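You operate a simulated robot arm through the tools that you are given. There is no shell and no other tool. Be economical: measure what you need, move in short steps, check, and stop when the job is done.

You are at the controls of a simulated two-armed robot. One attempt, no reset.

## Task
Pick up the blue ice pack from the middle of the black board with one hand, pass it to the other hand and put it on the top of the green belt.

The check looks at the end state, three seconds after you hand in, the way a careful person would. Anything else that was tipped, shoved, dropped, spilled or broken makes it a failure.

## Robot
Two 7-joint arms with two-finger parallel grippers on one trunk, on a base that drives. Base frame: it is fixed to the floor where the robot stands at the start and does not move with it; the origin is under the middle of the robot, x ahead of it, y to its left, z up; the surface under the hand at the start is at about z = 810. Units: mm, degrees, N and s.
The left shoulder is at the start at [70, 130, 1081], the right one opposite. With the tool pointing down near the work surface each hand reaches from about 220 to 520 mm from the robot's upright axis, wherever it stands, measured 20 degrees to its own side. Places, roughly: top of the green belt [500, -1800, 800]. Payload 1.57 kg a hand.
The TCP of each hand is the grasp point between the finger pads, 30 mm short of the fingertips. In the tool frame z runs along the fingers and y along their closing line. The gripper opens to 80 mm. The fingers are 17 mm wide and 12 mm thick; the gripper's body (40 by 82 mm) begins 80 mm behind the TCP.
Orientation is that of the tool frame in the base frame, as [roll, pitch, yaw] about the fixed x, y, z axes, in that order (R = Rz(yaw) Ry(pitch) Rx(roll)). With the fingers straight down and closing along the base's y, the tool's x points along the base's -x, its y along +y and its z along -z.

## Interface
- The arms move only by the tool arm_command. It takes "left_increments", "right_increments" or both (then of equal length, played together; a hand with none holds still); each is a list of rows, each a list of 2 entries, a list of its own where there are three numbers: the shift along the tool's x, y, z in mm, then the turn, a rotation vector about the tool's x, y, z in degrees. In form: [[[x, y, z], [wx, wy, wz]], ...]. A call has 1 to 8 rows; each row shifts and turns the commanded pose from where the row before left it, along the tool's axes as they then stand. "left_jaw" and "right_jaw" are, for a hand that has rows, the opening in per cent of the stroke, from 0 (shut) to 100 (fully open), set as the call begins (left out, the last holds). A row lasts 0.2 s, in which the tool goes at most 50 mm and 8.6 degrees; a call with a longer step from one row to the next is refused whole, and so is a gripper value outside its range. A pose out of reach is approached as far as the arm can. The call stops where the force on the tool passes 40 N (or 10 N more than at its start, if that is more) or the arm is blocked; 0.2 s more then pass. Each finger travels about 108 mm/s and halts on what it meets, pressing with about 43 N; the grip force reading is that of the motor and also rises with nothing between the fingers. The clock runs only during rows and for 0.2 s after the last one: add rows that do not move to give the fingers time. The reply holds the time, the measured pose of the TCP, the force on the tool along the base axes, the opening and the grip force, in the units named above and with some noise, with the torque about the TCP (base axes, N m) and any sound that the robot's microphone picked up, and new pictures: "views" is both (left out), scene, wrist or none (wrist: the cameras of the hands that moved).
- Cameras (640 x 400 px; columns grow to the right, rows downward): "scene" is now at [137.5, -1.5, 1302.5]; the picture's right is [-0.02, -1.00, 0.00], its down [-0.63, 0.01, -0.78] and it looks along [0.78, -0.02, -0.63] (base axes); focal length 281 px, centre (320, 200). "left" rides on the left gripper at [72, 7, -122] in its tool frame; the picture's right is [-0.09, 1.00, 0.00], its down [-0.84, -0.08, -0.54] and it looks along [-0.54, -0.05, 0.84] (tool axes); focal length 238 px, centre (320, 200). "right" rides on the right gripper at [72, -7, -122] in its tool frame; the picture's right is [0.09, 1.00, 0.00], its down [-0.84, 0.08, -0.54] and it looks along [-0.54, 0.05, 0.84] (tool axes); focal length 238 px, centre (320, 200). There is no depth. A picture from a camera that has moved, and an enlarged one, comes with that camera's place and axes in the base frame and with its lens.
- lift_body(by): slides the trunk up (or, below 0, down) by that many mm; the arms and the scene camera ride with it, the base frame stays. It gives what a move gives, with no picture.
- base_move(legs): drives the robot by 1 to 6 legs, each [ahead, left, turn to the left] in mm, mm and degrees, along the robot's own axes; the way and the turn of a leg run together, so that a leg with both is an arc; at most 1500 mm and 180 degrees a leg. The arms and the cameras ride along, it lands a little off, and it stops where it bumps. It gives what a move gives, and a new picture of the scene camera.
- aim_head(pan, tilt): turns the head with the scene camera to pan (to the left, within 86 degrees either way) and tilt (down, from -29 to 69), counted from straight ahead of the robot. It gives what a move gives, and a new picture of the scene camera.
- inspect(camera, box): a new picture of the part [left, top, right, bottom] of that camera's present view, enlarged. It takes no simulated time.
- hand_in(): hands the job in; it is judged then, once.

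Work in short steps. Places have to be worked out from the pictures, the camera data and where the tool is seen: move nearer, look again, correct. Check each grasp and each placing, and mend what went wrong. You have 120 turns and 260 pictures in all, those below and enlarged ones among them. Open the grippers and draw the arms clear of the work before you hand the job in, unless the task says otherwise; then end with one line.

The tools are called after "Emit:" by a JSON object that holds its "op" and its "data". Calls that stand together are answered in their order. arm_command: Moves the arms, as the interface text tells. Its arguments: {"type":"object","properties":{"left_increments":{"type":"array","items":{"type":"array"}},"left_jaw":{"type":"number"},"right_increments":{"type":"array","items":{"type":"array"}},"right_jaw":{"type":"number"},"views":{"type":"string","enum":["both","scene","wrist","none"]}},"required":[]} The other tools are called the same way: lift_body (by) slides the trunk up or down; base_move (legs) drives the base; aim_head (pan, tilt) turns the head that bears the scene camera; inspect (camera, box) takes an enlarged picture of a part of a camera's view; hand_in () hands the job in.

At the start:

```text
time: 0.0
left_position: [368.3, 87.5, 1131.1]
left_orientation: [-179.9, 0.0, -179.9]
left_ft_force: [0.1, 1.2, 0.7]
left_torque: [-0.03, 0.0, 0.0]
left_gripper_width: 79.8
left_grasp_force: 0.0
right_position: [399.6, -215.5, 1070.4]
right_orientation: [179.9, 0.0, 179.9]
right_ft_force: [0.3, 0.8, 0.5]
right_torque: [0.03, -0.03, 0.02]
right_gripper_width: 80.0
right_grasp_force: 0.1
trunk travel left (down, up): [-718.0, 222.0]
robot x, y, heading: [-1.1, 1.3, -0.2]
head pan, tilt: [-1.1, 39.1]
```

scene: 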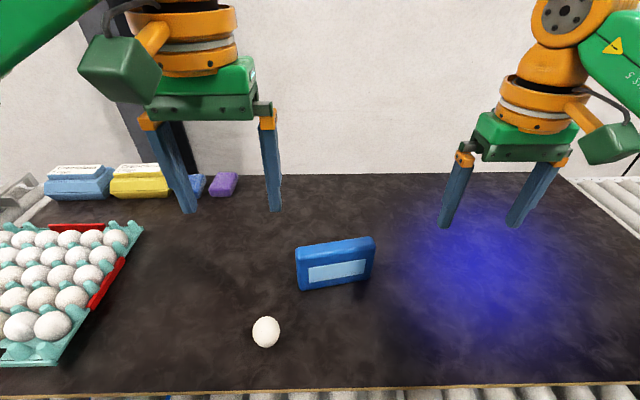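
right: 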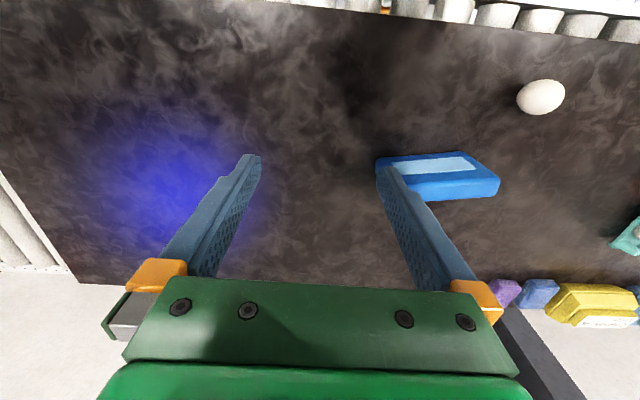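
left: 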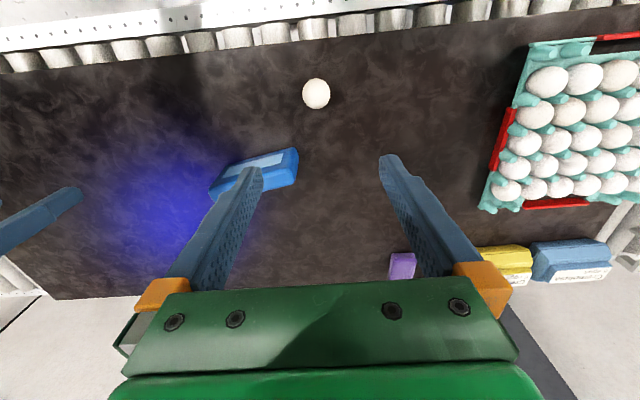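

I'll look at the pack closer in each camera to work out its pose.

Emit:
{"op": "inspect", "data": {"camera": "scene", "box": [240, 220, 400, 350]}}

Emit:
{"op": "inspect", "data": {"camera": "right", "box": [340, 60, 580, 220]}}

Emit:
{"op": "inspect", "data": {"camera": "left", "box": [180, 60, 360, 220]}}

Emit:
{"op": "aim_head", "data": {"pan": -70, "tilt": 20}}

```text
3.08 times, centred on (320, 285) of scene
camera zoom: at [137.5, -1.5, 1302.5], right [-0.02, -1.0, 0.0], down [-0.63, 0.01, -0.78], along [0.78, -0.02, -0.63], focal length 866 px, centre (320, -62)
```

zoom: 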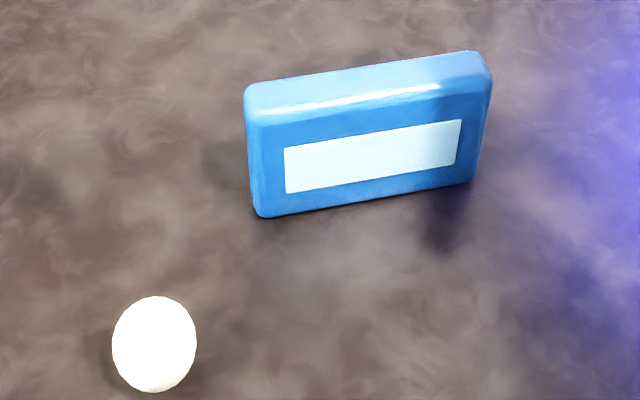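

```text
2.50 times, centred on (460, 140) of right
camera zoom: at [328.5, -220.0, 1192.8], right [-0.09, 1.0, 0.0], down [0.84, 0.08, 0.54], along [0.54, 0.05, -0.84], focal length 596 px, centre (-30, 350)
```

zoom: 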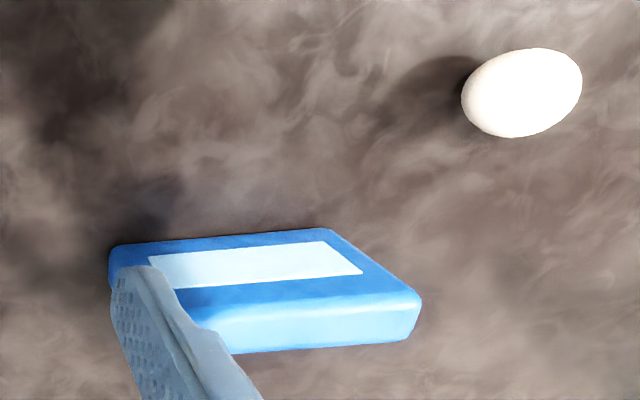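

```text
2.50 times, centred on (270, 140) of left
camera zoom: at [297.2, 93.5, 1251.9], right [0.09, 1.0, 0.0], down [0.84, -0.08, 0.54], along [0.54, -0.05, -0.84], focal length 596 px, centre (445, 350)
```

zoom: 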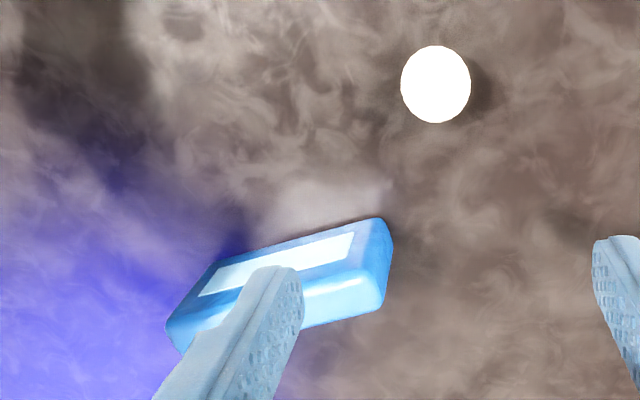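

```text
time: 1.4
left_position: [368.4, 87.8, 1130.4]
left_orientation: [-179.9, 0.0, -179.9]
left_ft_force: [-0.3, 0.5, 0.0]
left_torque: [-0.01, 0.01, 0.0]
left_gripper_width: 79.9
left_grasp_force: 0.1
right_position: [399.8, -216.1, 1070.9]
right_orientation: [-180.0, 0.0, 179.9]
right_ft_force: [0.1, 0.0, -0.5]
right_torque: [-0.01, 0.02, -0.02]
right_gripper_width: 80.0
right_grasp_force: 0.0
trunk travel left (down, up): [-718.0, 222.0]
robot x, y, heading: [1.7, 0.7, 0.1]
head pan, tilt: [-70.0, 20.0]
camera scene: at [83.9, -87.3, 1332.6], right [-0.94, -0.34, 0.0], down [-0.12, 0.32, -0.94], along [0.32, -0.88, -0.34], focal length 281 px, centre (320, 200)
```

scene: 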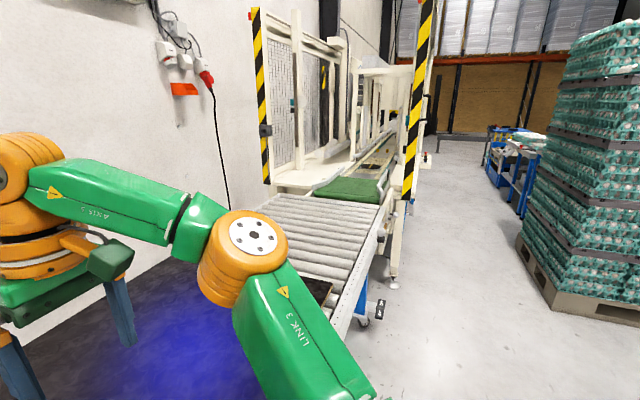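

The pack stands on its edge, centred near (488, -46), long axis about 10° off base y, roughly 145 long, 30 thick and 98 high (top about z 908). I'll shift the base a bit to the right so both hands can reach it, then aim the head back at it.

Emit:
{"op": "base_move", "data": {"legs": [[0, -60, 0]]}}

Emit:
{"op": "aim_head", "data": {"pan": 0, "tilt": 42}}

```text
time: 2.4
left_position: [368.9, 32.3, 1129.9]
left_orientation: [-179.7, 0.0, -179.9]
left_ft_force: [0.3, 0.2, 1.1]
left_torque: [-0.04, -0.03, 0.0]
left_gripper_width: 79.9
left_grasp_force: 0.0
right_position: [400.2, -271.5, 1071.3]
right_orientation: [-179.6, 0.0, 180.0]
right_ft_force: [-0.7, 0.5, -0.2]
right_torque: [-0.01, 0.03, 0.03]
right_gripper_width: 79.9
right_grasp_force: 0.0
trunk travel left (down, up): [-718.0, 222.0]
robot x, y, heading: [0.3, -61.0, -0.1]
head pan, tilt: [-70.0, 20.0]
camera scene: at [83.6, -141.3, 1333.0], right [-0.94, -0.34, 0.0], down [-0.12, 0.32, -0.94], along [0.32, -0.88, -0.34], focal length 281 px, centre (320, 200)
```

scene: 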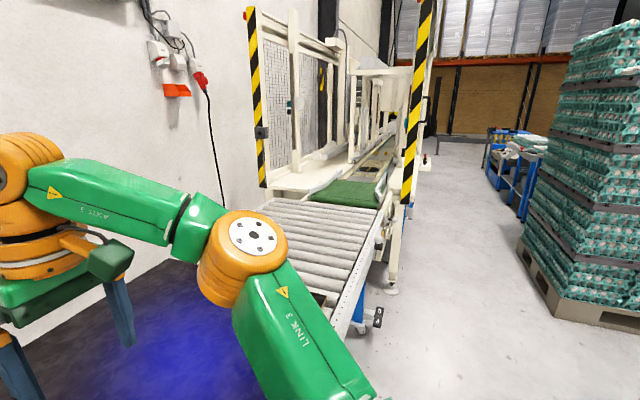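

```text
time: 3.8
left_position: [368.8, 27.2, 1131.4]
left_orientation: [-179.9, 0.0, -179.9]
left_ft_force: [0.8, 0.9, -0.1]
left_torque: [0.01, 0.01, 0.05]
left_gripper_width: 80.1
left_grasp_force: 0.0
right_position: [400.0, -274.5, 1069.0]
right_orientation: [179.9, -0.1, 179.9]
right_ft_force: [-0.7, -0.1, 0.2]
right_torque: [0.04, 0.0, -0.01]
right_gripper_width: 79.9
right_grasp_force: 0.0
trunk travel left (down, up): [-718.0, 222.0]
robot x, y, heading: [0.4, -56.5, -0.2]
head pan, tilt: [0.0, 42.0]
camera scene: at [135.5, -59.9, 1298.3], right [0.0, -1.0, 0.0], down [-0.67, 0.0, -0.74], along [0.74, 0.0, -0.67], focal length 281 px, centre (320, 200)
```

scene: 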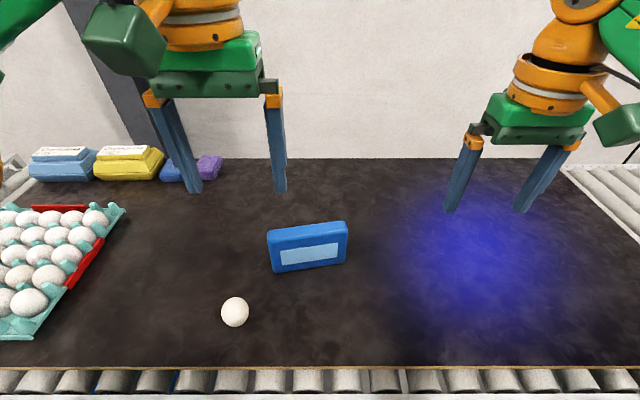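

The pack hasn't moved. I'll turn the left hand about its vertical so it closes across the pack's thickness, with its camera facing away from the right arm.

Emit:
{"op": "arm_command", "data": {"left_increments": [[[0, 0, 0], [0, 0, 8]], [[0, 0, 0], [0, 0, 8]], [[0, 0, 0], [0, 0, 8]], [[0, 0, 0], [0, 0, 8]], [[0, 0, 0], [0, 0, 8]], [[0, 0, 0], [0, 0, 8]], [[0, 0, 0], [0, 0, 8]], [[0, 0, 0], [0, 0, 8]]], "left_jaw": 100, "views": "none"}}

Emit:
{"op": "arm_command", "data": {"left_increments": [[[0, 0, 0], [0, 0, 8]], [[0, 0, 0], [0, 0, 8]], [[0, 45, 0], [0, 0, 0]], [[0, 40, 0], [0, 0, 0]], [[0, 0, 40], [0, 0, 0]], [[0, 0, 40], [0, 0, 0]], [[0, 0, 0], [0, 0, 0]]]}}

```text
time: 5.6
left_position: [318.7, 15.3, 1089.2]
left_orientation: [180.0, 0.2, 116.1]
left_ft_force: [-1.3, 0.5, -0.2]
left_torque: [0.0, -0.01, 0.0]
left_gripper_width: 80.1
left_grasp_force: 0.1
left hand out of reach, approached as far as the arm can: row 5, 6, 7, 8
right_position: [400.4, -274.6, 1069.8]
right_orientation: [179.9, 0.1, 179.9]
right_ft_force: [-1.0, 0.2, -0.7]
right_torque: [0.02, 0.01, 0.0]
right_gripper_width: 79.8
right_grasp_force: 0.0
trunk travel left (down, up): [-718.0, 222.0]
robot x, y, heading: [1.8, -61.3, 0.0]
head pan, tilt: [0.0, 42.0]
```

```text
time: 7.2
left_position: [294.2, -1.2, 966.1]
left_orientation: [179.9, 0.0, 100.0]
left_ft_force: [0.8, 0.5, 0.5]
left_torque: [-0.01, -0.01, -0.01]
left_gripper_width: 79.7
left_grasp_force: 0.1
left hand out of reach, approached as far as the arm can: row 1, 2, 3, 4
right_position: [400.5, -274.3, 1069.7]
right_orientation: [180.0, 0.2, 179.9]
right_ft_force: [-0.1, -0.7, 0.7]
right_torque: [-0.01, 0.03, -0.02]
right_gripper_width: 80.0
right_grasp_force: 0.1
trunk travel left (down, up): [-718.0, 222.0]
robot x, y, heading: [3.4, -60.6, 0.1]
head pan, tilt: [0.0, 42.0]
camera scene: at [135.1, -59.8, 1298.3], right [0.0, -1.0, 0.0], down [-0.67, 0.0, -0.74], along [0.74, 0.0, -0.67], focal length 281 px, centre (320, 200)
camera left: at [288.9, 70.7, 1087.2], right [1.0, 0.08, 0.0], down [0.07, -0.84, 0.54], along [0.05, -0.54, -0.84], focal length 238 px, centre (320, 200)
```

scene: 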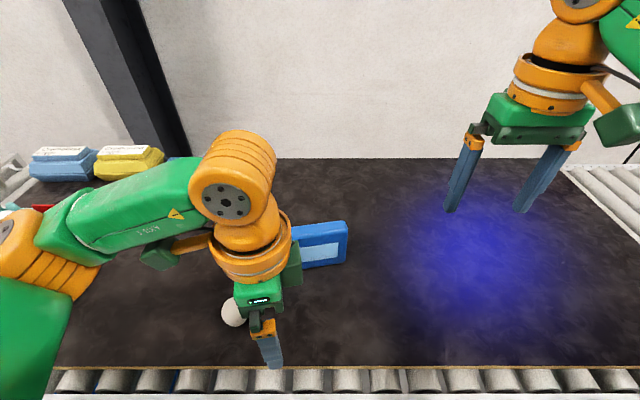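
left: 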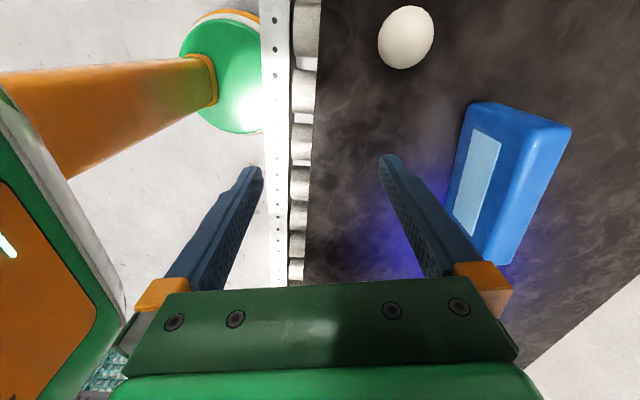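

The hand is down at z 966, its fingertips about 28 mm above the pack's top. I'll move it out towards the pack's left third at this height and then look.

Emit:
{"op": "arm_command", "data": {"left_increments": [[[-8, 38, 0], [0, 0, 0]], [[-8, 38, 0], [0, 0, 0]], [[-8, 38, 0], [0, 0, 0]], [[-8, 38, 0], [0, 0, 0]], [[0, 0, 0], [0, 0, 0]]]}}

```text
time: 8.4
left_position: [313.5, -3.1, 968.0]
left_orientation: [179.9, 0.0, 100.0]
left_ft_force: [0.3, 0.5, -0.2]
left_torque: [0.0, -0.01, 0.01]
left_gripper_width: 79.8
left_grasp_force: 0.0
left hand out of reach, approached as far as the arm can: row 1, 2, 3, 4
right_position: [400.4, -275.5, 1070.6]
right_orientation: [179.9, 0.2, 180.0]
right_ft_force: [0.0, -0.2, 0.9]
right_torque: [-0.01, 0.0, 0.02]
right_gripper_width: 79.9
right_grasp_force: 0.1
trunk travel left (down, up): [-718.0, 222.0]
robot x, y, heading: [2.1, -61.6, -0.0]
head pan, tilt: [0.0, 42.0]
camera scene: at [135.3, -59.5, 1298.3], right [0.0, -1.0, 0.0], down [-0.67, 0.0, -0.74], along [0.74, 0.0, -0.67], focal length 281 px, centre (320, 200)
camera left: at [307.7, 67.4, 1088.8], right [1.0, 0.08, 0.0], down [0.07, -0.84, 0.54], along [0.05, -0.54, -0.84], focal length 238 px, centre (320, 200)
```

scene: 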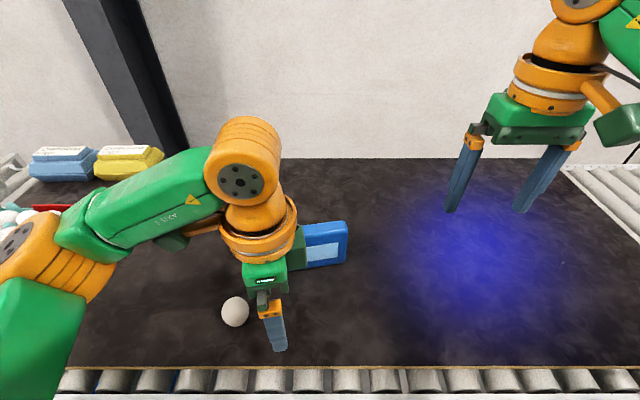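
left: 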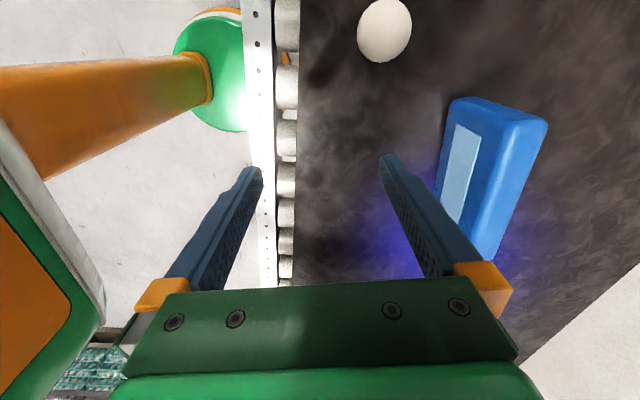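

At this yaw the left arm reaches only about x 313, so a joint limit or arm height is restricting it. I'll raise the trunk and see whether the arm reaches farther when hanging lower.

Emit:
{"op": "lift_body", "data": {"by": 150}}

Emit:
{"op": "arm_command", "data": {"left_increments": [[[0, 0, 45], [0, 0, 0]], [[0, 0, 45], [0, 0, 0]], [[0, 0, 45], [0, 0, 0]], [[-5, 40, 0], [0, 0, 0]], [[-8, 40, 0], [0, 0, 0]], [[-8, 40, 0], [0, 0, 0]], [[0, 0, 0], [0, 0, 0]]]}}

```text
time: 10.1
left_position: [312.9, -4.2, 1118.1]
left_orientation: [179.8, 0.1, 100.0]
left_ft_force: [-0.1, 0.1, 0.4]
left_torque: [0.0, 0.0, 0.0]
left_gripper_width: 80.1
left_grasp_force: 0.0
right_position: [400.6, -275.5, 1220.1]
right_orientation: [180.0, 0.0, 179.9]
right_ft_force: [-0.3, 0.9, 0.6]
right_torque: [0.01, -0.01, 0.02]
right_gripper_width: 80.1
right_grasp_force: 0.0
trunk travel left (down, up): [-868.0, 72.0]
robot x, y, heading: [2.9, -58.1, 0.0]
head pan, tilt: [0.0, 42.0]
```

```text
time: 11.7
left_position: [311.6, -1.1, 1071.9]
left_orientation: [-179.9, 0.1, 100.8]
left_ft_force: [0.3, 1.0, -0.5]
left_torque: [0.01, -0.01, -0.01]
left_gripper_width: 80.0
left_grasp_force: 0.0
left hand out of reach, approached as far as the arm can: row 1, 2, 3, 4, 5, 6
right_position: [400.5, -274.3, 1220.2]
right_orientation: [180.0, 0.0, 179.9]
right_ft_force: [-1.5, -0.3, 0.9]
right_torque: [-0.02, 0.01, 0.0]
right_gripper_width: 79.8
right_grasp_force: 0.2
trunk travel left (down, up): [-868.0, 72.0]
robot x, y, heading: [2.5, -60.7, 0.2]
head pan, tilt: [0.0, 42.0]
camera scene: at [135.6, -59.6, 1448.2], right [0.0, -1.0, 0.0], down [-0.67, 0.0, -0.74], along [0.74, 0.0, -0.67], focal length 281 px, centre (320, 200)
camera left: at [305.9, 69.9, 1193.0], right [1.0, 0.1, 0.0], down [0.08, -0.83, 0.54], along [0.05, -0.54, -0.84], focal length 238 px, centre (320, 200)
```

scene: 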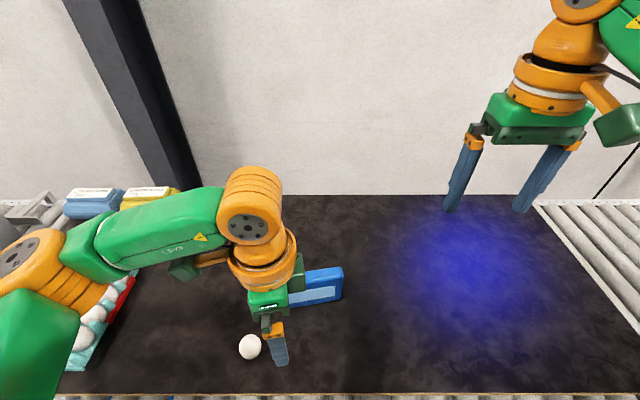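
left: 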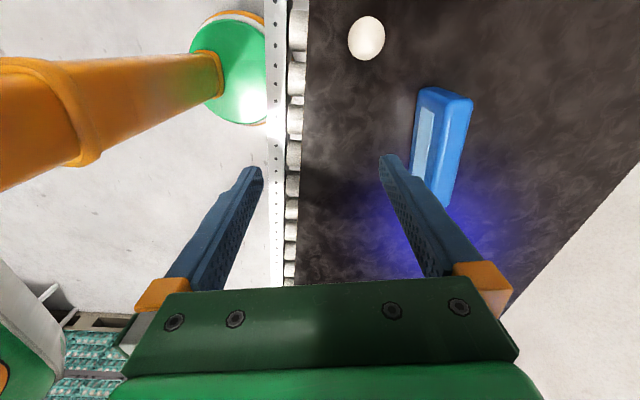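

Yaw 100 is at the limit, so I'll rotate the left hand round the other way, to yaw about -80.

Emit:
{"op": "arm_command", "data": {"left_increments": [[[0, 0, 0], [0, 0, -8]], [[0, 0, 0], [0, 0, -8]], [[0, 0, 0], [0, 0, -8]], [[0, 0, 0], [0, 0, -8]], [[0, 0, 0], [0, 0, -8]], [[0, 0, 0], [0, 0, -8]], [[0, 0, 0], [0, 0, -8]], [[0, 0, 0], [0, 0, -8]]], "views": "none"}}

Emit:
{"op": "arm_command", "data": {"left_increments": [[[0, 0, 0], [0, 0, -8]], [[0, 0, 0], [0, 0, -8]], [[0, 0, 0], [0, 0, -8]], [[0, 0, 0], [0, 0, -8]], [[0, 0, 0], [0, 0, -8]], [[0, 0, 0], [0, 0, -8]], [[0, 0, 0], [0, 0, -8]], [[0, 0, 0], [0, 0, -8]]], "views": "none"}}

Emit:
{"op": "arm_command", "data": {"left_increments": [[[0, 0, 0], [0, 0, -8]], [[0, 0, 0], [0, 0, -8]], [[0, 0, 0], [0, 0, -8]], [[0, 0, 0], [0, 0, -8]], [[0, 0, 0], [0, 0, -8]], [[0, 0, 0], [0, 0, -8]], [[0, 0, 0], [0, 0, -5]], [[0, 0, 0], [0, 0, 0]]]}}

```text
time: 13.5
left_position: [312.8, -1.8, 1073.9]
left_orientation: [-179.9, 0.1, 164.2]
left_ft_force: [0.1, 0.2, -0.3]
left_torque: [0.01, -0.02, 0.01]
left_gripper_width: 80.0
left_grasp_force: 0.0
right_position: [399.8, -275.1, 1219.8]
right_orientation: [180.0, 0.1, 179.8]
right_ft_force: [-0.6, 0.1, -0.5]
right_torque: [0.03, -0.01, 0.03]
right_gripper_width: 80.0
right_grasp_force: 0.1
trunk travel left (down, up): [-868.0, 72.0]
robot x, y, heading: [-0.4, -60.9, 0.1]
head pan, tilt: [0.0, 42.0]
```

```text
time: 15.3
left_position: [312.4, -0.4, 1074.3]
left_orientation: [-179.9, 0.0, -131.7]
left_ft_force: [-0.1, 0.3, -0.1]
left_torque: [0.01, 0.02, 0.03]
left_gripper_width: 79.9
left_grasp_force: 0.1
right_position: [400.7, -274.9, 1220.0]
right_orientation: [180.0, 0.0, 179.8]
right_ft_force: [-0.3, -1.0, 0.0]
right_torque: [0.0, 0.02, 0.03]
right_gripper_width: 80.1
right_grasp_force: 0.1
trunk travel left (down, up): [-868.0, 72.0]
robot x, y, heading: [-0.3, -58.8, 0.1]
head pan, tilt: [0.0, 42.0]
```

```text
time: 17.1
left_position: [312.5, -1.3, 1075.0]
left_orientation: [-179.9, 0.0, -78.8]
left_ft_force: [0.4, 0.3, 0.5]
left_torque: [-0.01, -0.01, -0.02]
left_gripper_width: 80.0
left_grasp_force: 0.0
right_position: [400.8, -274.2, 1220.2]
right_orientation: [-179.9, 0.0, 179.9]
right_ft_force: [0.0, -0.6, -0.6]
right_torque: [-0.01, -0.03, 0.01]
right_gripper_width: 80.1
right_grasp_force: 0.0
trunk travel left (down, up): [-868.0, 72.0]
robot x, y, heading: [0.9, -61.8, 0.0]
head pan, tilt: [0.0, 42.0]
camera scene: at [135.5, -59.6, 1448.2], right [0.0, -1.0, 0.0], down [-0.67, 0.0, -0.74], along [0.74, 0.0, -0.67], focal length 281 px, centre (320, 200)
camera left: at [319.7, -74.0, 1195.5], right [-0.99, -0.1, 0.0], down [-0.09, 0.84, 0.54], along [-0.05, 0.54, -0.84], focal length 238 px, centre (320, 200)
```

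scene: 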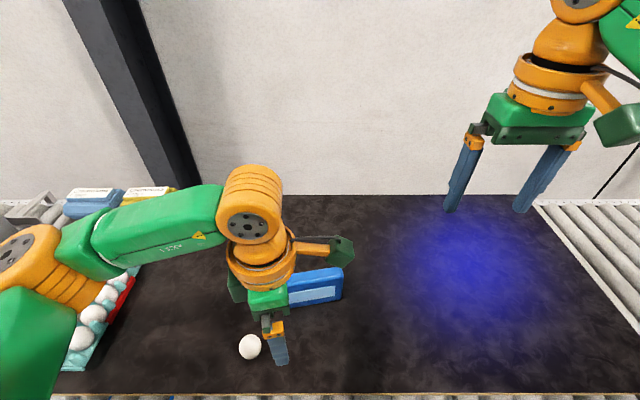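
left: 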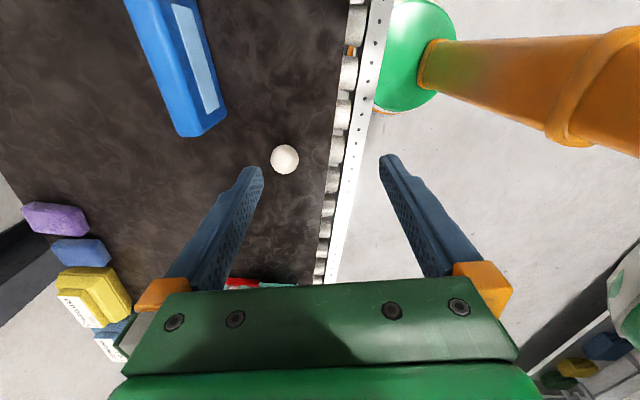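

No limit this way round. I'll move the left hand over the pack's left third and lower it to about z 985.

Emit:
{"op": "arm_command", "data": {"left_increments": [[[9, -41, 0], [0, 0, 0]], [[9, -41, 0], [0, 0, 0]], [[9, -41, 0], [0, 0, 0]], [[9, -41, 0], [0, 0, 0]], [[0, 0, 45], [0, 0, 0]], [[0, 0, 45], [0, 0, 0]], [[0, 0, 0], [0, 0, 0]]]}}

```text
time: 18.7
left_position: [471.0, -1.6, 982.3]
left_orientation: [-179.9, 0.0, -78.8]
left_ft_force: [-0.1, -0.4, 0.0]
left_torque: [-0.02, 0.0, 0.0]
left_gripper_width: 79.8
left_grasp_force: 0.1
left hand out of reach, approached as far as the arm can: row 4
right_position: [399.5, -275.6, 1219.5]
right_orientation: [179.9, 0.1, 180.0]
right_ft_force: [1.1, 0.3, -0.1]
right_torque: [0.02, -0.03, -0.02]
right_gripper_width: 80.1
right_grasp_force: 0.1
trunk travel left (down, up): [-868.0, 72.0]
robot x, y, heading: [-0.6, -55.7, -0.1]
head pan, tilt: [0.0, 42.0]
camera scene: at [135.1, -61.1, 1448.3], right [0.0, -1.0, 0.0], down [-0.67, 0.0, -0.74], along [0.74, 0.0, -0.67], focal length 281 px, centre (320, 200)
camera left: at [478.6, -74.9, 1104.1], right [-0.99, -0.1, 0.0], down [-0.09, 0.84, 0.54], along [-0.05, 0.54, -0.84], focal length 238 px, centre (320, 200)
```

scene: 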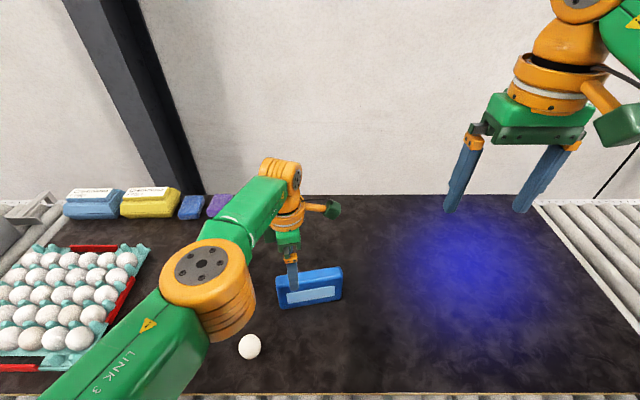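
left: 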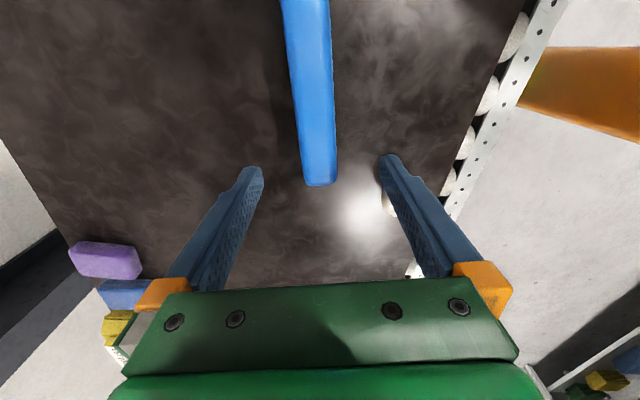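

The left camera shows the pack's top squarely between the fingers: left end at about (470, 19), axis tilted 10.6°, 30 mm thick. I'll shift about 10 mm along it and go down to TCP z of about 868.

Emit:
{"op": "arm_command", "data": {"left_increments": [[[10, -3, 0], [0, 0, 0]], [[0, 0, 30], [0, 0, 0]], [[0, 0, 30], [0, 0, 0]], [[0, 0, 27], [0, 0, 0]], [[0, 0, 27], [0, 0, 0]], [[0, 0, 0], [0, 0, 0]]]}}

```text
time: 20.1
left_position: [446.5, -0.5, 879.8]
left_orientation: [-179.9, -0.1, -78.9]
left_ft_force: [1.5, 0.7, 0.1]
left_torque: [0.0, 0.03, 0.03]
left_gripper_width: 80.1
left_grasp_force: 0.0
left hand out of reach, approached as far as the arm can: row 1, 3, 4, 5
right_position: [400.3, -276.0, 1219.1]
right_orientation: [-179.9, 0.0, 179.9]
right_ft_force: [0.4, 0.2, 1.0]
right_torque: [0.04, -0.05, 0.0]
right_gripper_width: 80.2
right_grasp_force: 0.1
trunk travel left (down, up): [-868.0, 72.0]
robot x, y, heading: [-1.8, -61.0, -0.1]
head pan, tilt: [0.0, 42.0]
camera scene: at [135.8, -59.7, 1448.2], right [0.0, -1.0, 0.0], down [-0.67, 0.0, -0.74], along [0.74, 0.0, -0.67], focal length 281 px, centre (320, 200)
camera left: at [454.6, -73.0, 1000.4], right [-0.99, -0.1, 0.0], down [-0.09, 0.84, 0.54], along [-0.05, 0.54, -0.84], focal length 238 px, centre (320, 200)
```

scene: 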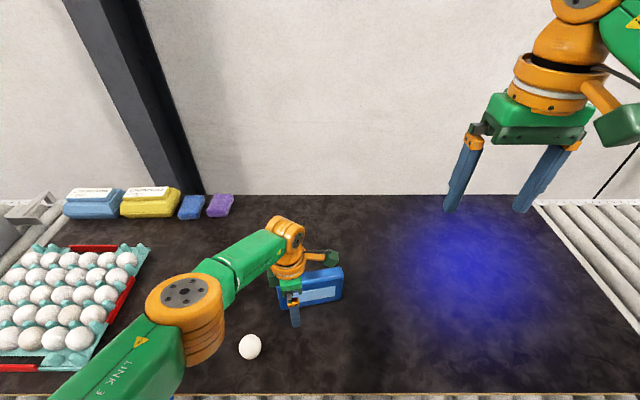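
left: 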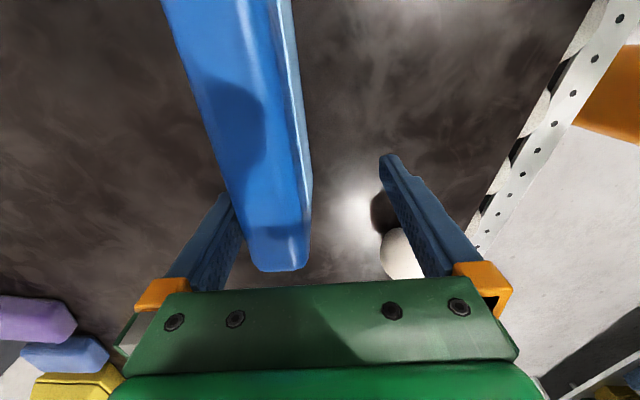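

Going down with the trunk high, the arm fell back to x 446. I'll raise the hand straight up 150, then lower the trunk by 150, which gives the arm its best forward reach at grasp height.

Emit:
{"op": "arm_command", "data": {"left_increments": [[[0, 0, -20], [0, 0, 0]], [[0, 0, -40], [0, 0, 0]], [[0, 0, -40], [0, 0, 0]], [[0, 0, -40], [0, 0, 0]], [[0, 0, -40], [0, 0, 0]], [[0, 0, -40], [0, 0, 0]], [[9, -25, 0], [0, 0, 0]], [[0, 0, 0], [0, 0, 0]]]}}

```text
time: 21.9
left_position: [466.7, 0.0, 1097.9]
left_orientation: [-179.9, -0.1, -78.9]
left_ft_force: [0.7, -0.3, 0.7]
left_torque: [-0.03, 0.01, 0.01]
left_gripper_width: 80.0
left_grasp_force: 0.1
left hand out of reach, approached as far as the arm can: row 7
right_position: [400.4, -274.3, 1220.2]
right_orientation: [-180.0, 0.0, 179.9]
right_ft_force: [-0.7, 0.5, 0.3]
right_torque: [0.02, 0.02, 0.02]
right_gripper_width: 80.4
right_grasp_force: 0.1
trunk travel left (down, up): [-868.0, 72.0]
robot x, y, heading: [-1.8, -57.6, -0.1]
head pan, tilt: [0.0, 42.0]
camera scene: at [135.8, -59.4, 1448.2], right [0.0, -1.0, 0.0], down [-0.67, 0.0, -0.74], along [0.74, 0.0, -0.67], focal length 281 px, centre (320, 200)
camera left: at [474.1, -72.5, 1219.0], right [-0.99, -0.1, 0.0], down [-0.09, 0.84, 0.54], along [-0.05, 0.54, -0.84], focal length 238 px, centre (320, 200)
```

scene: 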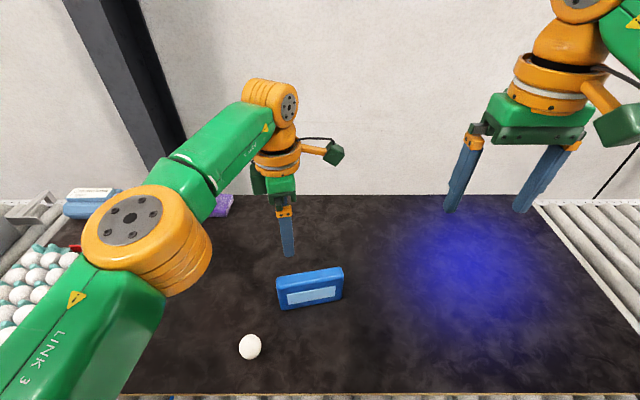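
left: 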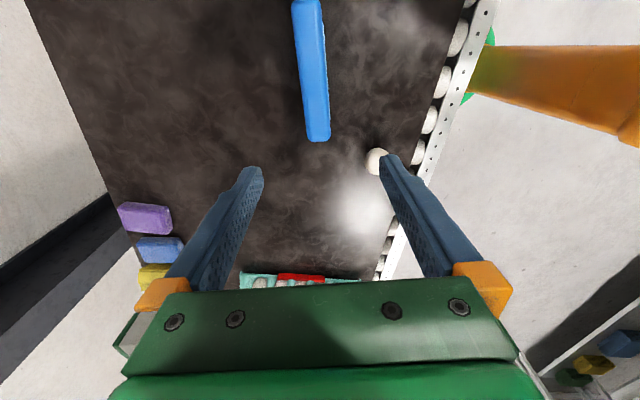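

The pack hasn't moved. I'll shift the base another 100 mm right, so the left arm reaches straighter, and bring the trunk back down.

Emit:
{"op": "base_move", "data": {"legs": [[0, -100, 0]]}}

Emit:
{"op": "lift_body", "data": {"by": -110}}

```text
time: 23.1
left_position: [467.2, -93.6, 1097.1]
left_orientation: [180.0, -0.4, -78.9]
left_ft_force: [0.8, -0.3, 1.0]
left_torque: [-0.07, 0.0, -0.01]
left_gripper_width: 80.3
left_grasp_force: 0.0
right_position: [400.8, -367.3, 1221.1]
right_orientation: [-179.7, 0.1, 179.8]
right_ft_force: [0.3, -0.5, 0.2]
right_torque: [-0.04, 0.0, -0.01]
right_gripper_width: 80.0
right_grasp_force: 0.0
trunk travel left (down, up): [-868.0, 72.0]
robot x, y, heading: [1.6, -159.6, -0.2]
head pan, tilt: [0.0, 42.0]
camera scene: at [135.4, -150.7, 1448.2], right [0.0, -1.0, 0.01], down [-0.67, 0.0, -0.74], along [0.74, 0.0, -0.67], focal length 281 px, centre (320, 200)
```

scene: 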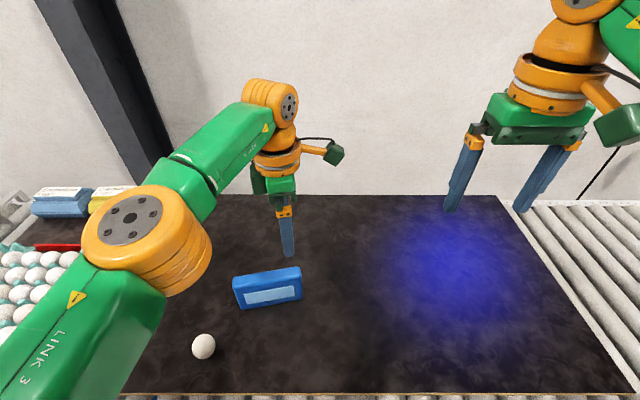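

```text
time: 24.5
left_position: [466.0, -99.2, 987.8]
left_orientation: [-179.9, -0.1, -78.9]
left_ft_force: [0.1, -0.1, 0.2]
left_torque: [0.0, 0.03, 0.01]
left_gripper_width: 80.0
left_grasp_force: 0.1
right_position: [399.3, -372.9, 1110.7]
right_orientation: [180.0, 0.1, 179.9]
right_ft_force: [0.2, -1.1, 0.0]
right_torque: [-0.01, -0.01, 0.01]
right_gripper_width: 80.1
right_grasp_force: 0.1
trunk travel left (down, up): [-758.0, 182.0]
robot x, y, heading: [1.8, -156.8, 0.1]
head pan, tilt: [0.0, 42.0]
```

Now I'll move along the pack's axis to above the grasp point at (476, -12) and check.

Emit:
{"op": "arm_command", "data": {"left_increments": [[[-42, -13, 0], [0, 0, 0]], [[-42, -13, 0], [0, 0, 0]], [[0, 0, 15], [0, 0, 0]], [[0, 0, 0], [0, 0, 0]]]}}

```text
time: 25.5
left_position: [475.9, -11.1, 972.7]
left_orientation: [-179.9, -0.1, -78.9]
left_ft_force: [-0.5, 1.4, -0.2]
left_torque: [0.01, 0.01, 0.01]
left_gripper_width: 80.0
left_grasp_force: 0.1
right_position: [399.8, -373.6, 1110.2]
right_orientation: [179.9, 0.0, 179.8]
right_ft_force: [0.8, 0.2, -0.4]
right_torque: [0.01, -0.01, 0.01]
right_gripper_width: 80.1
right_grasp_force: 0.1
trunk travel left (down, up): [-758.0, 182.0]
robot x, y, heading: [-2.4, -157.3, -0.5]
head pan, tilt: [0.0, 42.0]
camera scene: at [135.5, -157.8, 1338.2], right [0.0, -1.0, 0.0], down [-0.67, 0.0, -0.74], along [0.74, 0.0, -0.67], focal length 281 px, centre (320, 200)
camera left: at [484.1, -84.4, 1093.4], right [-0.99, -0.1, 0.0], down [-0.09, 0.84, 0.54], along [-0.05, 0.54, -0.84], focal length 238 px, centre (320, 200)
```

scene: 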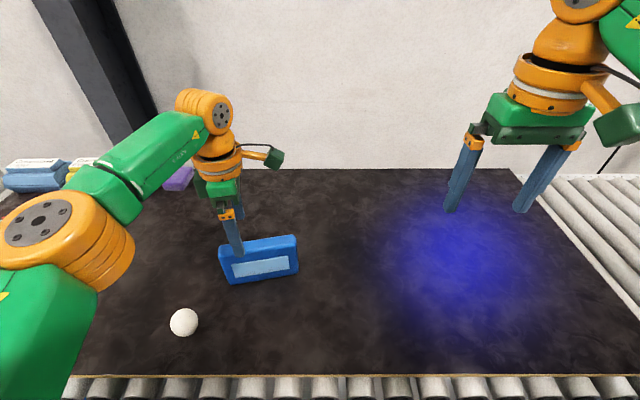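
left: 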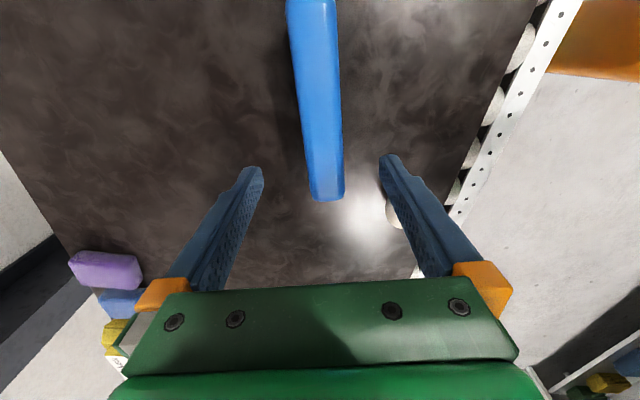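

In reach and centred to within about 2 mm. I'll descend 105 mm between pack faces.

Emit:
{"op": "arm_command", "data": {"left_increments": [[[0, 1.5, 30], [0, 0, 0]], [[0, 0, 30], [0, 0, 0]], [[0, 0, 25], [0, 0, 0]], [[0, 0, 20], [0, 0, 0]], [[0, 0, 0], [0, 0, 0]]]}}

```text
time: 26.7
left_position: [475.0, -10.1, 868.3]
left_orientation: [-179.9, -0.2, -78.9]
left_ft_force: [-0.1, 0.1, -0.9]
left_torque: [-0.01, -0.01, 0.01]
left_gripper_width: 79.7
left_grasp_force: 0.0
right_position: [400.0, -372.5, 1110.0]
right_orientation: [-180.0, 0.2, 179.9]
right_ft_force: [1.4, -0.3, 0.1]
right_torque: [0.0, -0.01, 0.0]
right_gripper_width: 80.1
right_grasp_force: 0.0
trunk travel left (down, up): [-758.0, 182.0]
robot x, y, heading: [0.8, -156.2, -0.3]
head pan, tilt: [0.0, 42.0]
camera scene: at [135.3, -157.8, 1338.2], right [0.0, -1.0, 0.0], down [-0.67, 0.0, -0.74], along [0.74, 0.0, -0.67], focal length 281 px, centre (320, 200)
camera left: at [482.4, -82.8, 988.1], right [-0.99, -0.1, 0.0], down [-0.09, 0.84, 0.54], along [-0.05, 0.54, -0.84], focal length 238 px, centre (320, 200)
```

scene: 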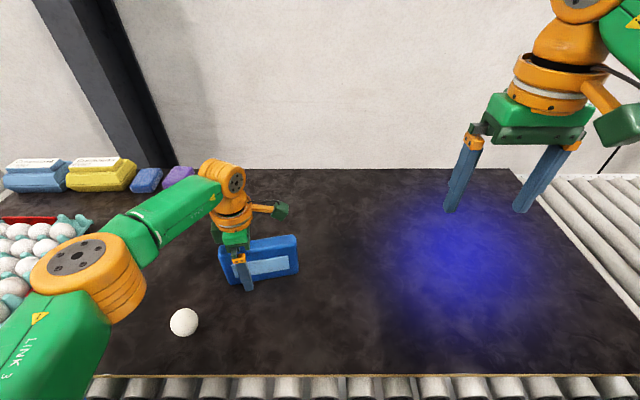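
left: 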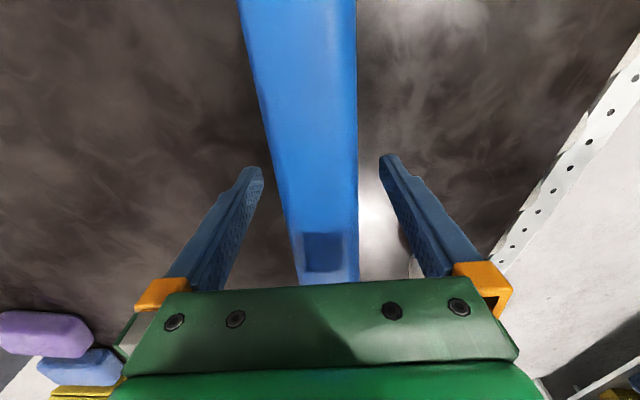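

The fingers straddle the pack. Closing the left jaw.

Emit:
{"op": "arm_command", "data": {"left_increments": [[[0, 0, 0], [0, 0, 0]], [[0, 0, 0], [0, 0, 0]], [[0, 0, 0], [0, 0, 0]], [[0, 0, 0], [0, 0, 0]], [[0, 0, 0], [0, 0, 0]]], "left_jaw": 0, "views": "wrist"}}

```text
time: 27.9
left_position: [475.2, -10.1, 868.0]
left_orientation: [-179.9, -0.1, -78.9]
left_ft_force: [-0.2, -0.2, -0.4]
left_torque: [0.01, 0.09, -0.07]
left_gripper_width: 31.7
left_grasp_force: 40.2
right_position: [400.5, -372.5, 1109.7]
right_orientation: [179.9, 0.0, 179.9]
right_ft_force: [1.1, 0.3, 0.0]
right_torque: [0.0, -0.01, -0.04]
right_gripper_width: 79.8
right_grasp_force: 0.0
trunk travel left (down, up): [-758.0, 182.0]
robot x, y, heading: [3.5, -161.3, -0.2]
head pan, tilt: [0.0, 42.0]
camera left: at [482.5, -82.7, 988.3], right [-0.99, -0.1, 0.0], down [-0.09, 0.84, 0.54], along [-0.05, 0.54, -0.84], focal length 238 px, centre (320, 200)
```

left: 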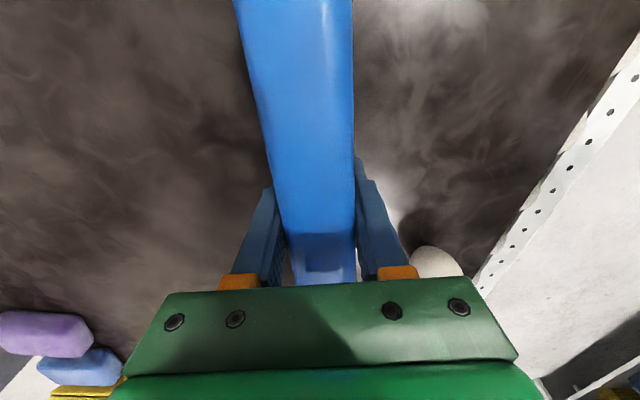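

Firm grip at 31.7 mm. I'll lift with the trunk by 160, keeping the arm's posture.

Emit:
{"op": "lift_body", "data": {"by": 160}}

Emit:
{"op": "arm_command", "data": {"left_increments": [[[20, 10, 0], [0, 0, 0]], [[25, 20, 0], [0, 0, 0]], [[25, 25, 0], [0, 0, 0]], [[0, 0, 0], [0, 0, 0]]]}}

```text
time: 29.7
left_position: [476.5, -10.3, 1027.3]
left_orientation: [179.9, 0.0, -78.8]
left_ft_force: [0.7, -1.3, -4.6]
left_torque: [0.12, 0.04, 0.0]
left_gripper_width: 31.7
left_grasp_force: 40.8
right_position: [401.5, -373.3, 1269.6]
right_orientation: [180.0, 0.0, 179.9]
right_ft_force: [-0.4, -0.2, 0.0]
right_torque: [0.05, -0.02, -0.02]
right_gripper_width: 80.1
right_grasp_force: 0.1
trunk travel left (down, up): [-918.0, 22.0]
robot x, y, heading: [1.8, -157.6, 0.0]
head pan, tilt: [0.0, 42.0]
```

```text
time: 30.7
left_position: [435.2, -89.1, 1026.0]
left_orientation: [-180.0, -0.1, -78.9]
left_ft_force: [0.4, 0.1, -3.0]
left_torque: [0.07, 0.02, 0.01]
left_gripper_width: 31.5
left_grasp_force: 40.6
right_position: [399.5, -371.8, 1269.8]
right_orientation: [-179.9, -0.1, 179.9]
right_ft_force: [-1.7, -0.2, -0.6]
right_torque: [0.03, 0.0, 0.01]
right_gripper_width: 80.1
right_grasp_force: 0.1
trunk travel left (down, up): [-918.0, 22.0]
robot x, y, heading: [0.2, -156.7, -0.1]
head pan, tilt: [0.0, 42.0]
camera scene: at [136.6, -157.4, 1498.1], right [0.0, -1.0, 0.0], down [-0.67, 0.0, -0.74], along [0.74, 0.0, -0.67], focal length 281 px, centre (320, 200)
camera left: at [442.4, -162.7, 1147.4], right [-0.99, -0.1, 0.0], down [-0.09, 0.84, 0.54], along [-0.05, 0.54, -0.84], focal length 238 px, centre (320, 200)
```

scene: 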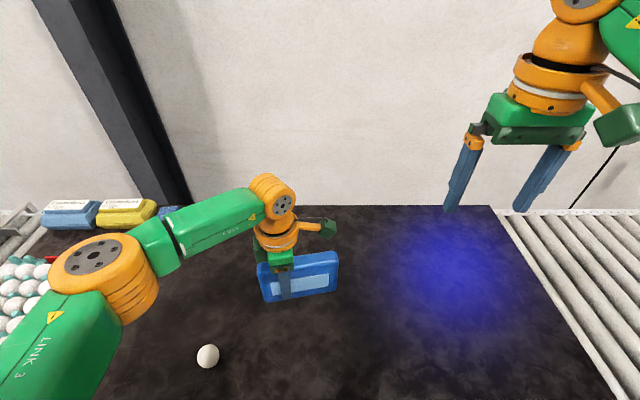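
left: 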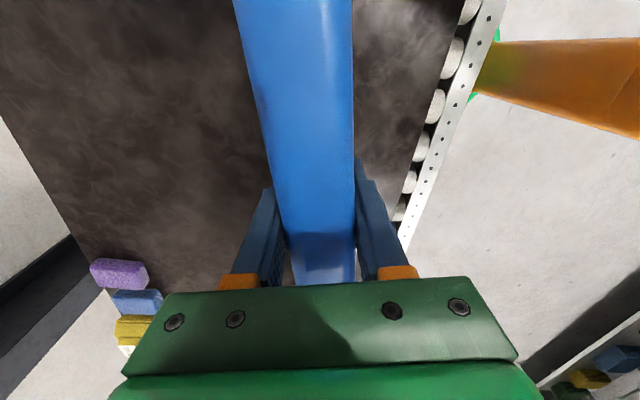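

The pack is held (about 4 N) and hasn't slipped. For the handover the right hand will come in horizontally from the pack's right end with the same closing line: I'll turn it +79° about its own z while lowering it, then tilt.

Emit:
{"op": "arm_command", "data": {"right_increments": [[[0, 0, 20], [0, 0, 8]], [[0, 0, 20], [0, 0, 8]], [[0, 0, 20], [0, 0, 8]], [[0, 0, 20], [0, 0, 8]], [[0, 0, 20], [0, 0, 8]], [[0, 0, 20], [0, 0, 8]], [[0, 0, 20], [0, 0, 8]], [[0, 0, 20], [0, 0, 8]]], "right_jaw": 100, "views": "none"}}

Emit:
{"op": "arm_command", "data": {"right_increments": [[[0, 0, 0], [0, 0, 8]], [[0, 0, 0], [0, 0, 7]], [[0, 0, 0], [0, 8, 0]], [[0, 0, 0], [0, 8, 0]], [[0, 0, 0], [0, 8, 0]], [[0, 0, 0], [0, 8, 0]], [[0, 0, 0], [0, 8, 0]], [[0, 0, 0], [0, 0, 0]]]}}

```text
time: 32.5
left_position: [434.7, -90.6, 1026.2]
left_orientation: [-180.0, 0.0, -78.9]
left_ft_force: [-0.3, 0.4, -3.1]
left_torque: [0.11, 0.0, 0.01]
left_gripper_width: 31.6
left_grasp_force: 41.2
right_position: [400.9, -374.3, 1112.8]
right_orientation: [-180.0, 0.0, 115.8]
right_ft_force: [0.4, 0.1, 0.9]
right_torque: [0.02, -0.02, 0.01]
right_gripper_width: 80.1
right_grasp_force: 0.0
trunk travel left (down, up): [-918.0, 22.0]
robot x, y, heading: [-0.4, -156.1, 0.0]
head pan, tilt: [0.0, 42.0]
```

```text
time: 34.3
left_position: [434.4, -90.9, 1026.1]
left_orientation: [180.0, -0.1, -79.0]
left_ft_force: [0.7, 0.2, -3.0]
left_torque: [0.08, 0.01, 0.0]
left_gripper_width: 31.9
left_grasp_force: 40.8
right_position: [401.9, -372.6, 1110.6]
right_orientation: [-180.0, -40.1, 100.9]
right_ft_force: [0.2, 0.1, -0.8]
right_torque: [0.0, 0.0, 0.03]
right_gripper_width: 79.8
right_grasp_force: 0.1
trunk travel left (down, up): [-918.0, 22.0]
robot x, y, heading: [-2.7, -154.0, -0.0]
head pan, tilt: [0.0, 42.0]
camera scene: at [136.4, -157.5, 1498.1], right [0.0, -1.0, 0.0], down [-0.67, 0.0, -0.74], along [0.74, 0.0, -0.67], focal length 281 px, centre (320, 200)
camera right: at [399.8, -395.3, 1251.3], right [0.96, 0.26, 0.06], down [0.26, -0.96, -0.12], along [0.03, 0.14, -0.99], focal length 238 px, centre (320, 200)
```

scene: 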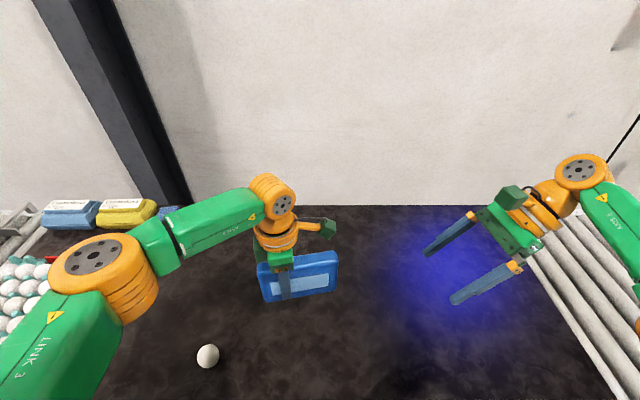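
right: 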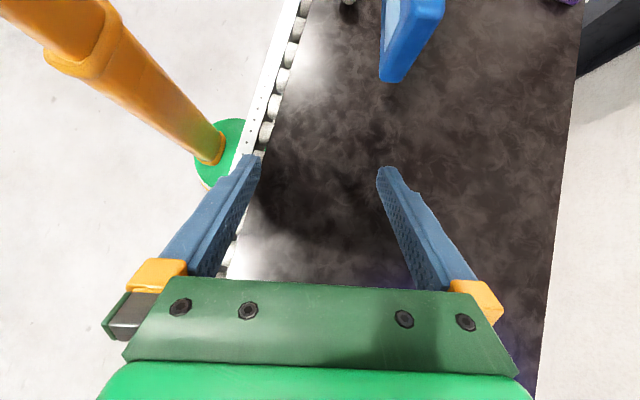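

Reaching this works well. I'll finish the tilt to horizontal.

Emit:
{"op": "arm_command", "data": {"right_increments": [[[0, 0, 0], [0, 8, 0]], [[0, 0, 0], [0, 8, 0]], [[0, 0, 0], [0, 8, 0]], [[0, 0, 0], [0, 8, 0]], [[0, 0, 0], [0, 8, 0]], [[0, 0, 0], [0, 8, 0]], [[0, 0, 0], [0, 2, 0]], [[0, 0, 0], [0, 0, 0]]]}}

```text
time: 36.1
left_position: [434.7, -90.2, 1026.7]
left_orientation: [180.0, -0.1, -78.9]
left_ft_force: [0.1, 0.0, -3.3]
left_torque: [0.04, 0.04, 0.02]
left_gripper_width: 31.9
left_grasp_force: 40.2
right_position: [370.7, -343.0, 1117.3]
right_orientation: [-174.9, -78.9, 97.8]
right_ft_force: [0.0, -0.3, 0.6]
right_torque: [0.05, -0.01, 0.02]
right_gripper_width: 80.0
right_grasp_force: 0.2
right hand out of reach, approached as far as the arm can: row 3, 5, 6
trunk travel left (down, up): [-918.0, 22.0]
robot x, y, heading: [-2.0, -159.6, -0.1]
head pan, tilt: [0.0, 42.0]
camera scene: at [137.0, -157.6, 1498.1], right [0.0, -1.0, 0.0], down [-0.67, 0.0, -0.74], along [0.74, 0.0, -0.67], focal length 281 px, centre (320, 200)
camera right: at [390.0, -446.0, 1211.8], right [0.97, 0.24, 0.07], down [0.22, -0.66, -0.72], along [-0.12, 0.71, -0.69], focal length 238 px, centre (320, 200)
```

scene: 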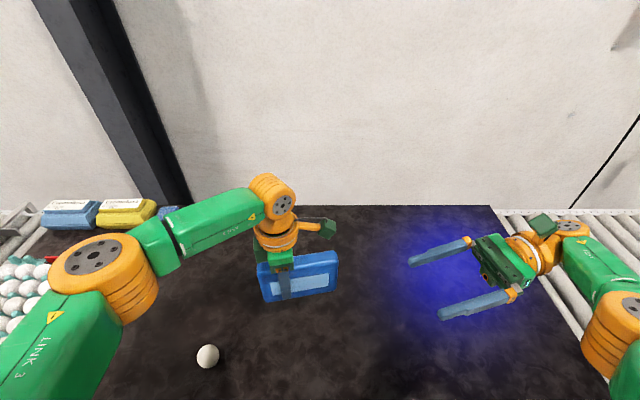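
right: 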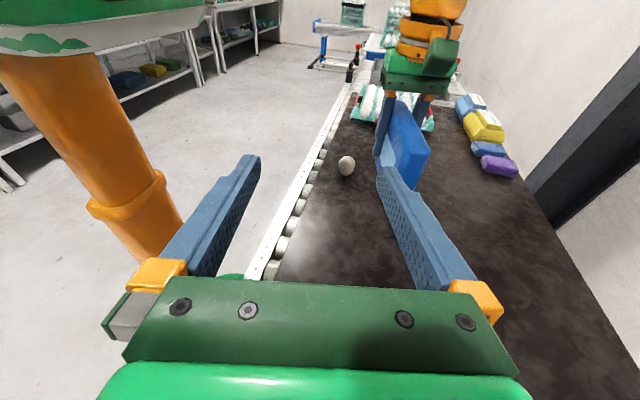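

The right tool is nearly horizontal (11° down) and aligned within 2° of the pack's plane, which is good enough. I'll move to a stand-off beyond the pack's right end.

Emit:
{"op": "arm_command", "data": {"right_increments": [[[-14, 28.4, 11.5], [0, 0, 0]], [[-14, 28.4, 11.5], [0, 0, 0]], [[-14, 28.4, 11.5], [0, 0, 0]], [[-14, 28.4, 11.5], [0, 0, 0]], [[0, 0, 0], [0, 0, 0]]]}}

```text
time: 37.3
left_position: [434.9, -90.0, 1027.5]
left_orientation: [180.0, -0.1, -78.9]
left_ft_force: [-0.8, -0.1, -3.4]
left_torque: [0.12, 0.03, 0.0]
left_gripper_width: 31.9
left_grasp_force: 40.5
right_position: [392.6, -263.1, 1077.0]
right_orientation: [-174.4, -78.9, 97.6]
right_ft_force: [0.1, 0.0, -1.0]
right_torque: [0.02, -0.02, 0.03]
right_gripper_width: 80.0
right_grasp_force: 0.2
right hand out of reach, approached as far as the arm can: row 1, 2, 3, 4
trunk travel left (down, up): [-918.0, 22.0]
robot x, y, heading: [2.0, -157.4, -0.1]
head pan, tilt: [0.0, 42.0]
camera scene: at [136.2, -157.9, 1498.2], right [0.0, -1.0, 0.0], down [-0.67, 0.0, -0.74], along [0.74, 0.0, -0.67], focal length 281 px, centre (320, 200)
camera right: at [412.4, -365.1, 1172.8], right [0.97, 0.24, 0.07], down [0.22, -0.66, -0.72], along [-0.13, 0.71, -0.69], focal length 238 px, centre (320, 200)
```

scene: 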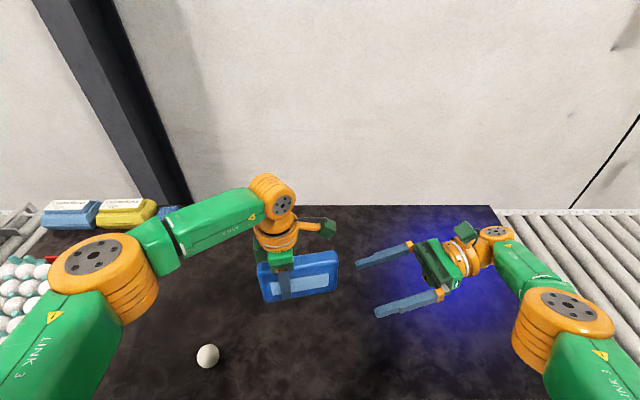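
right: 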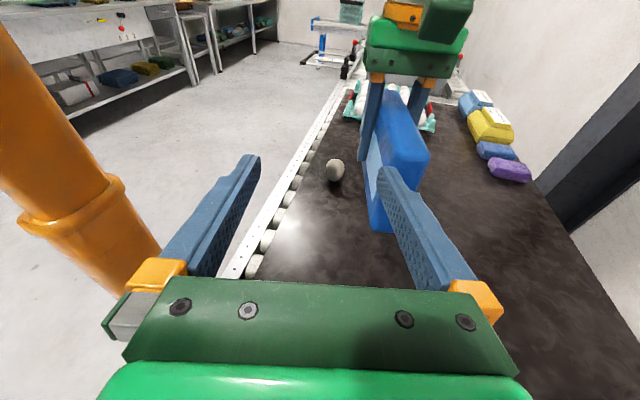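

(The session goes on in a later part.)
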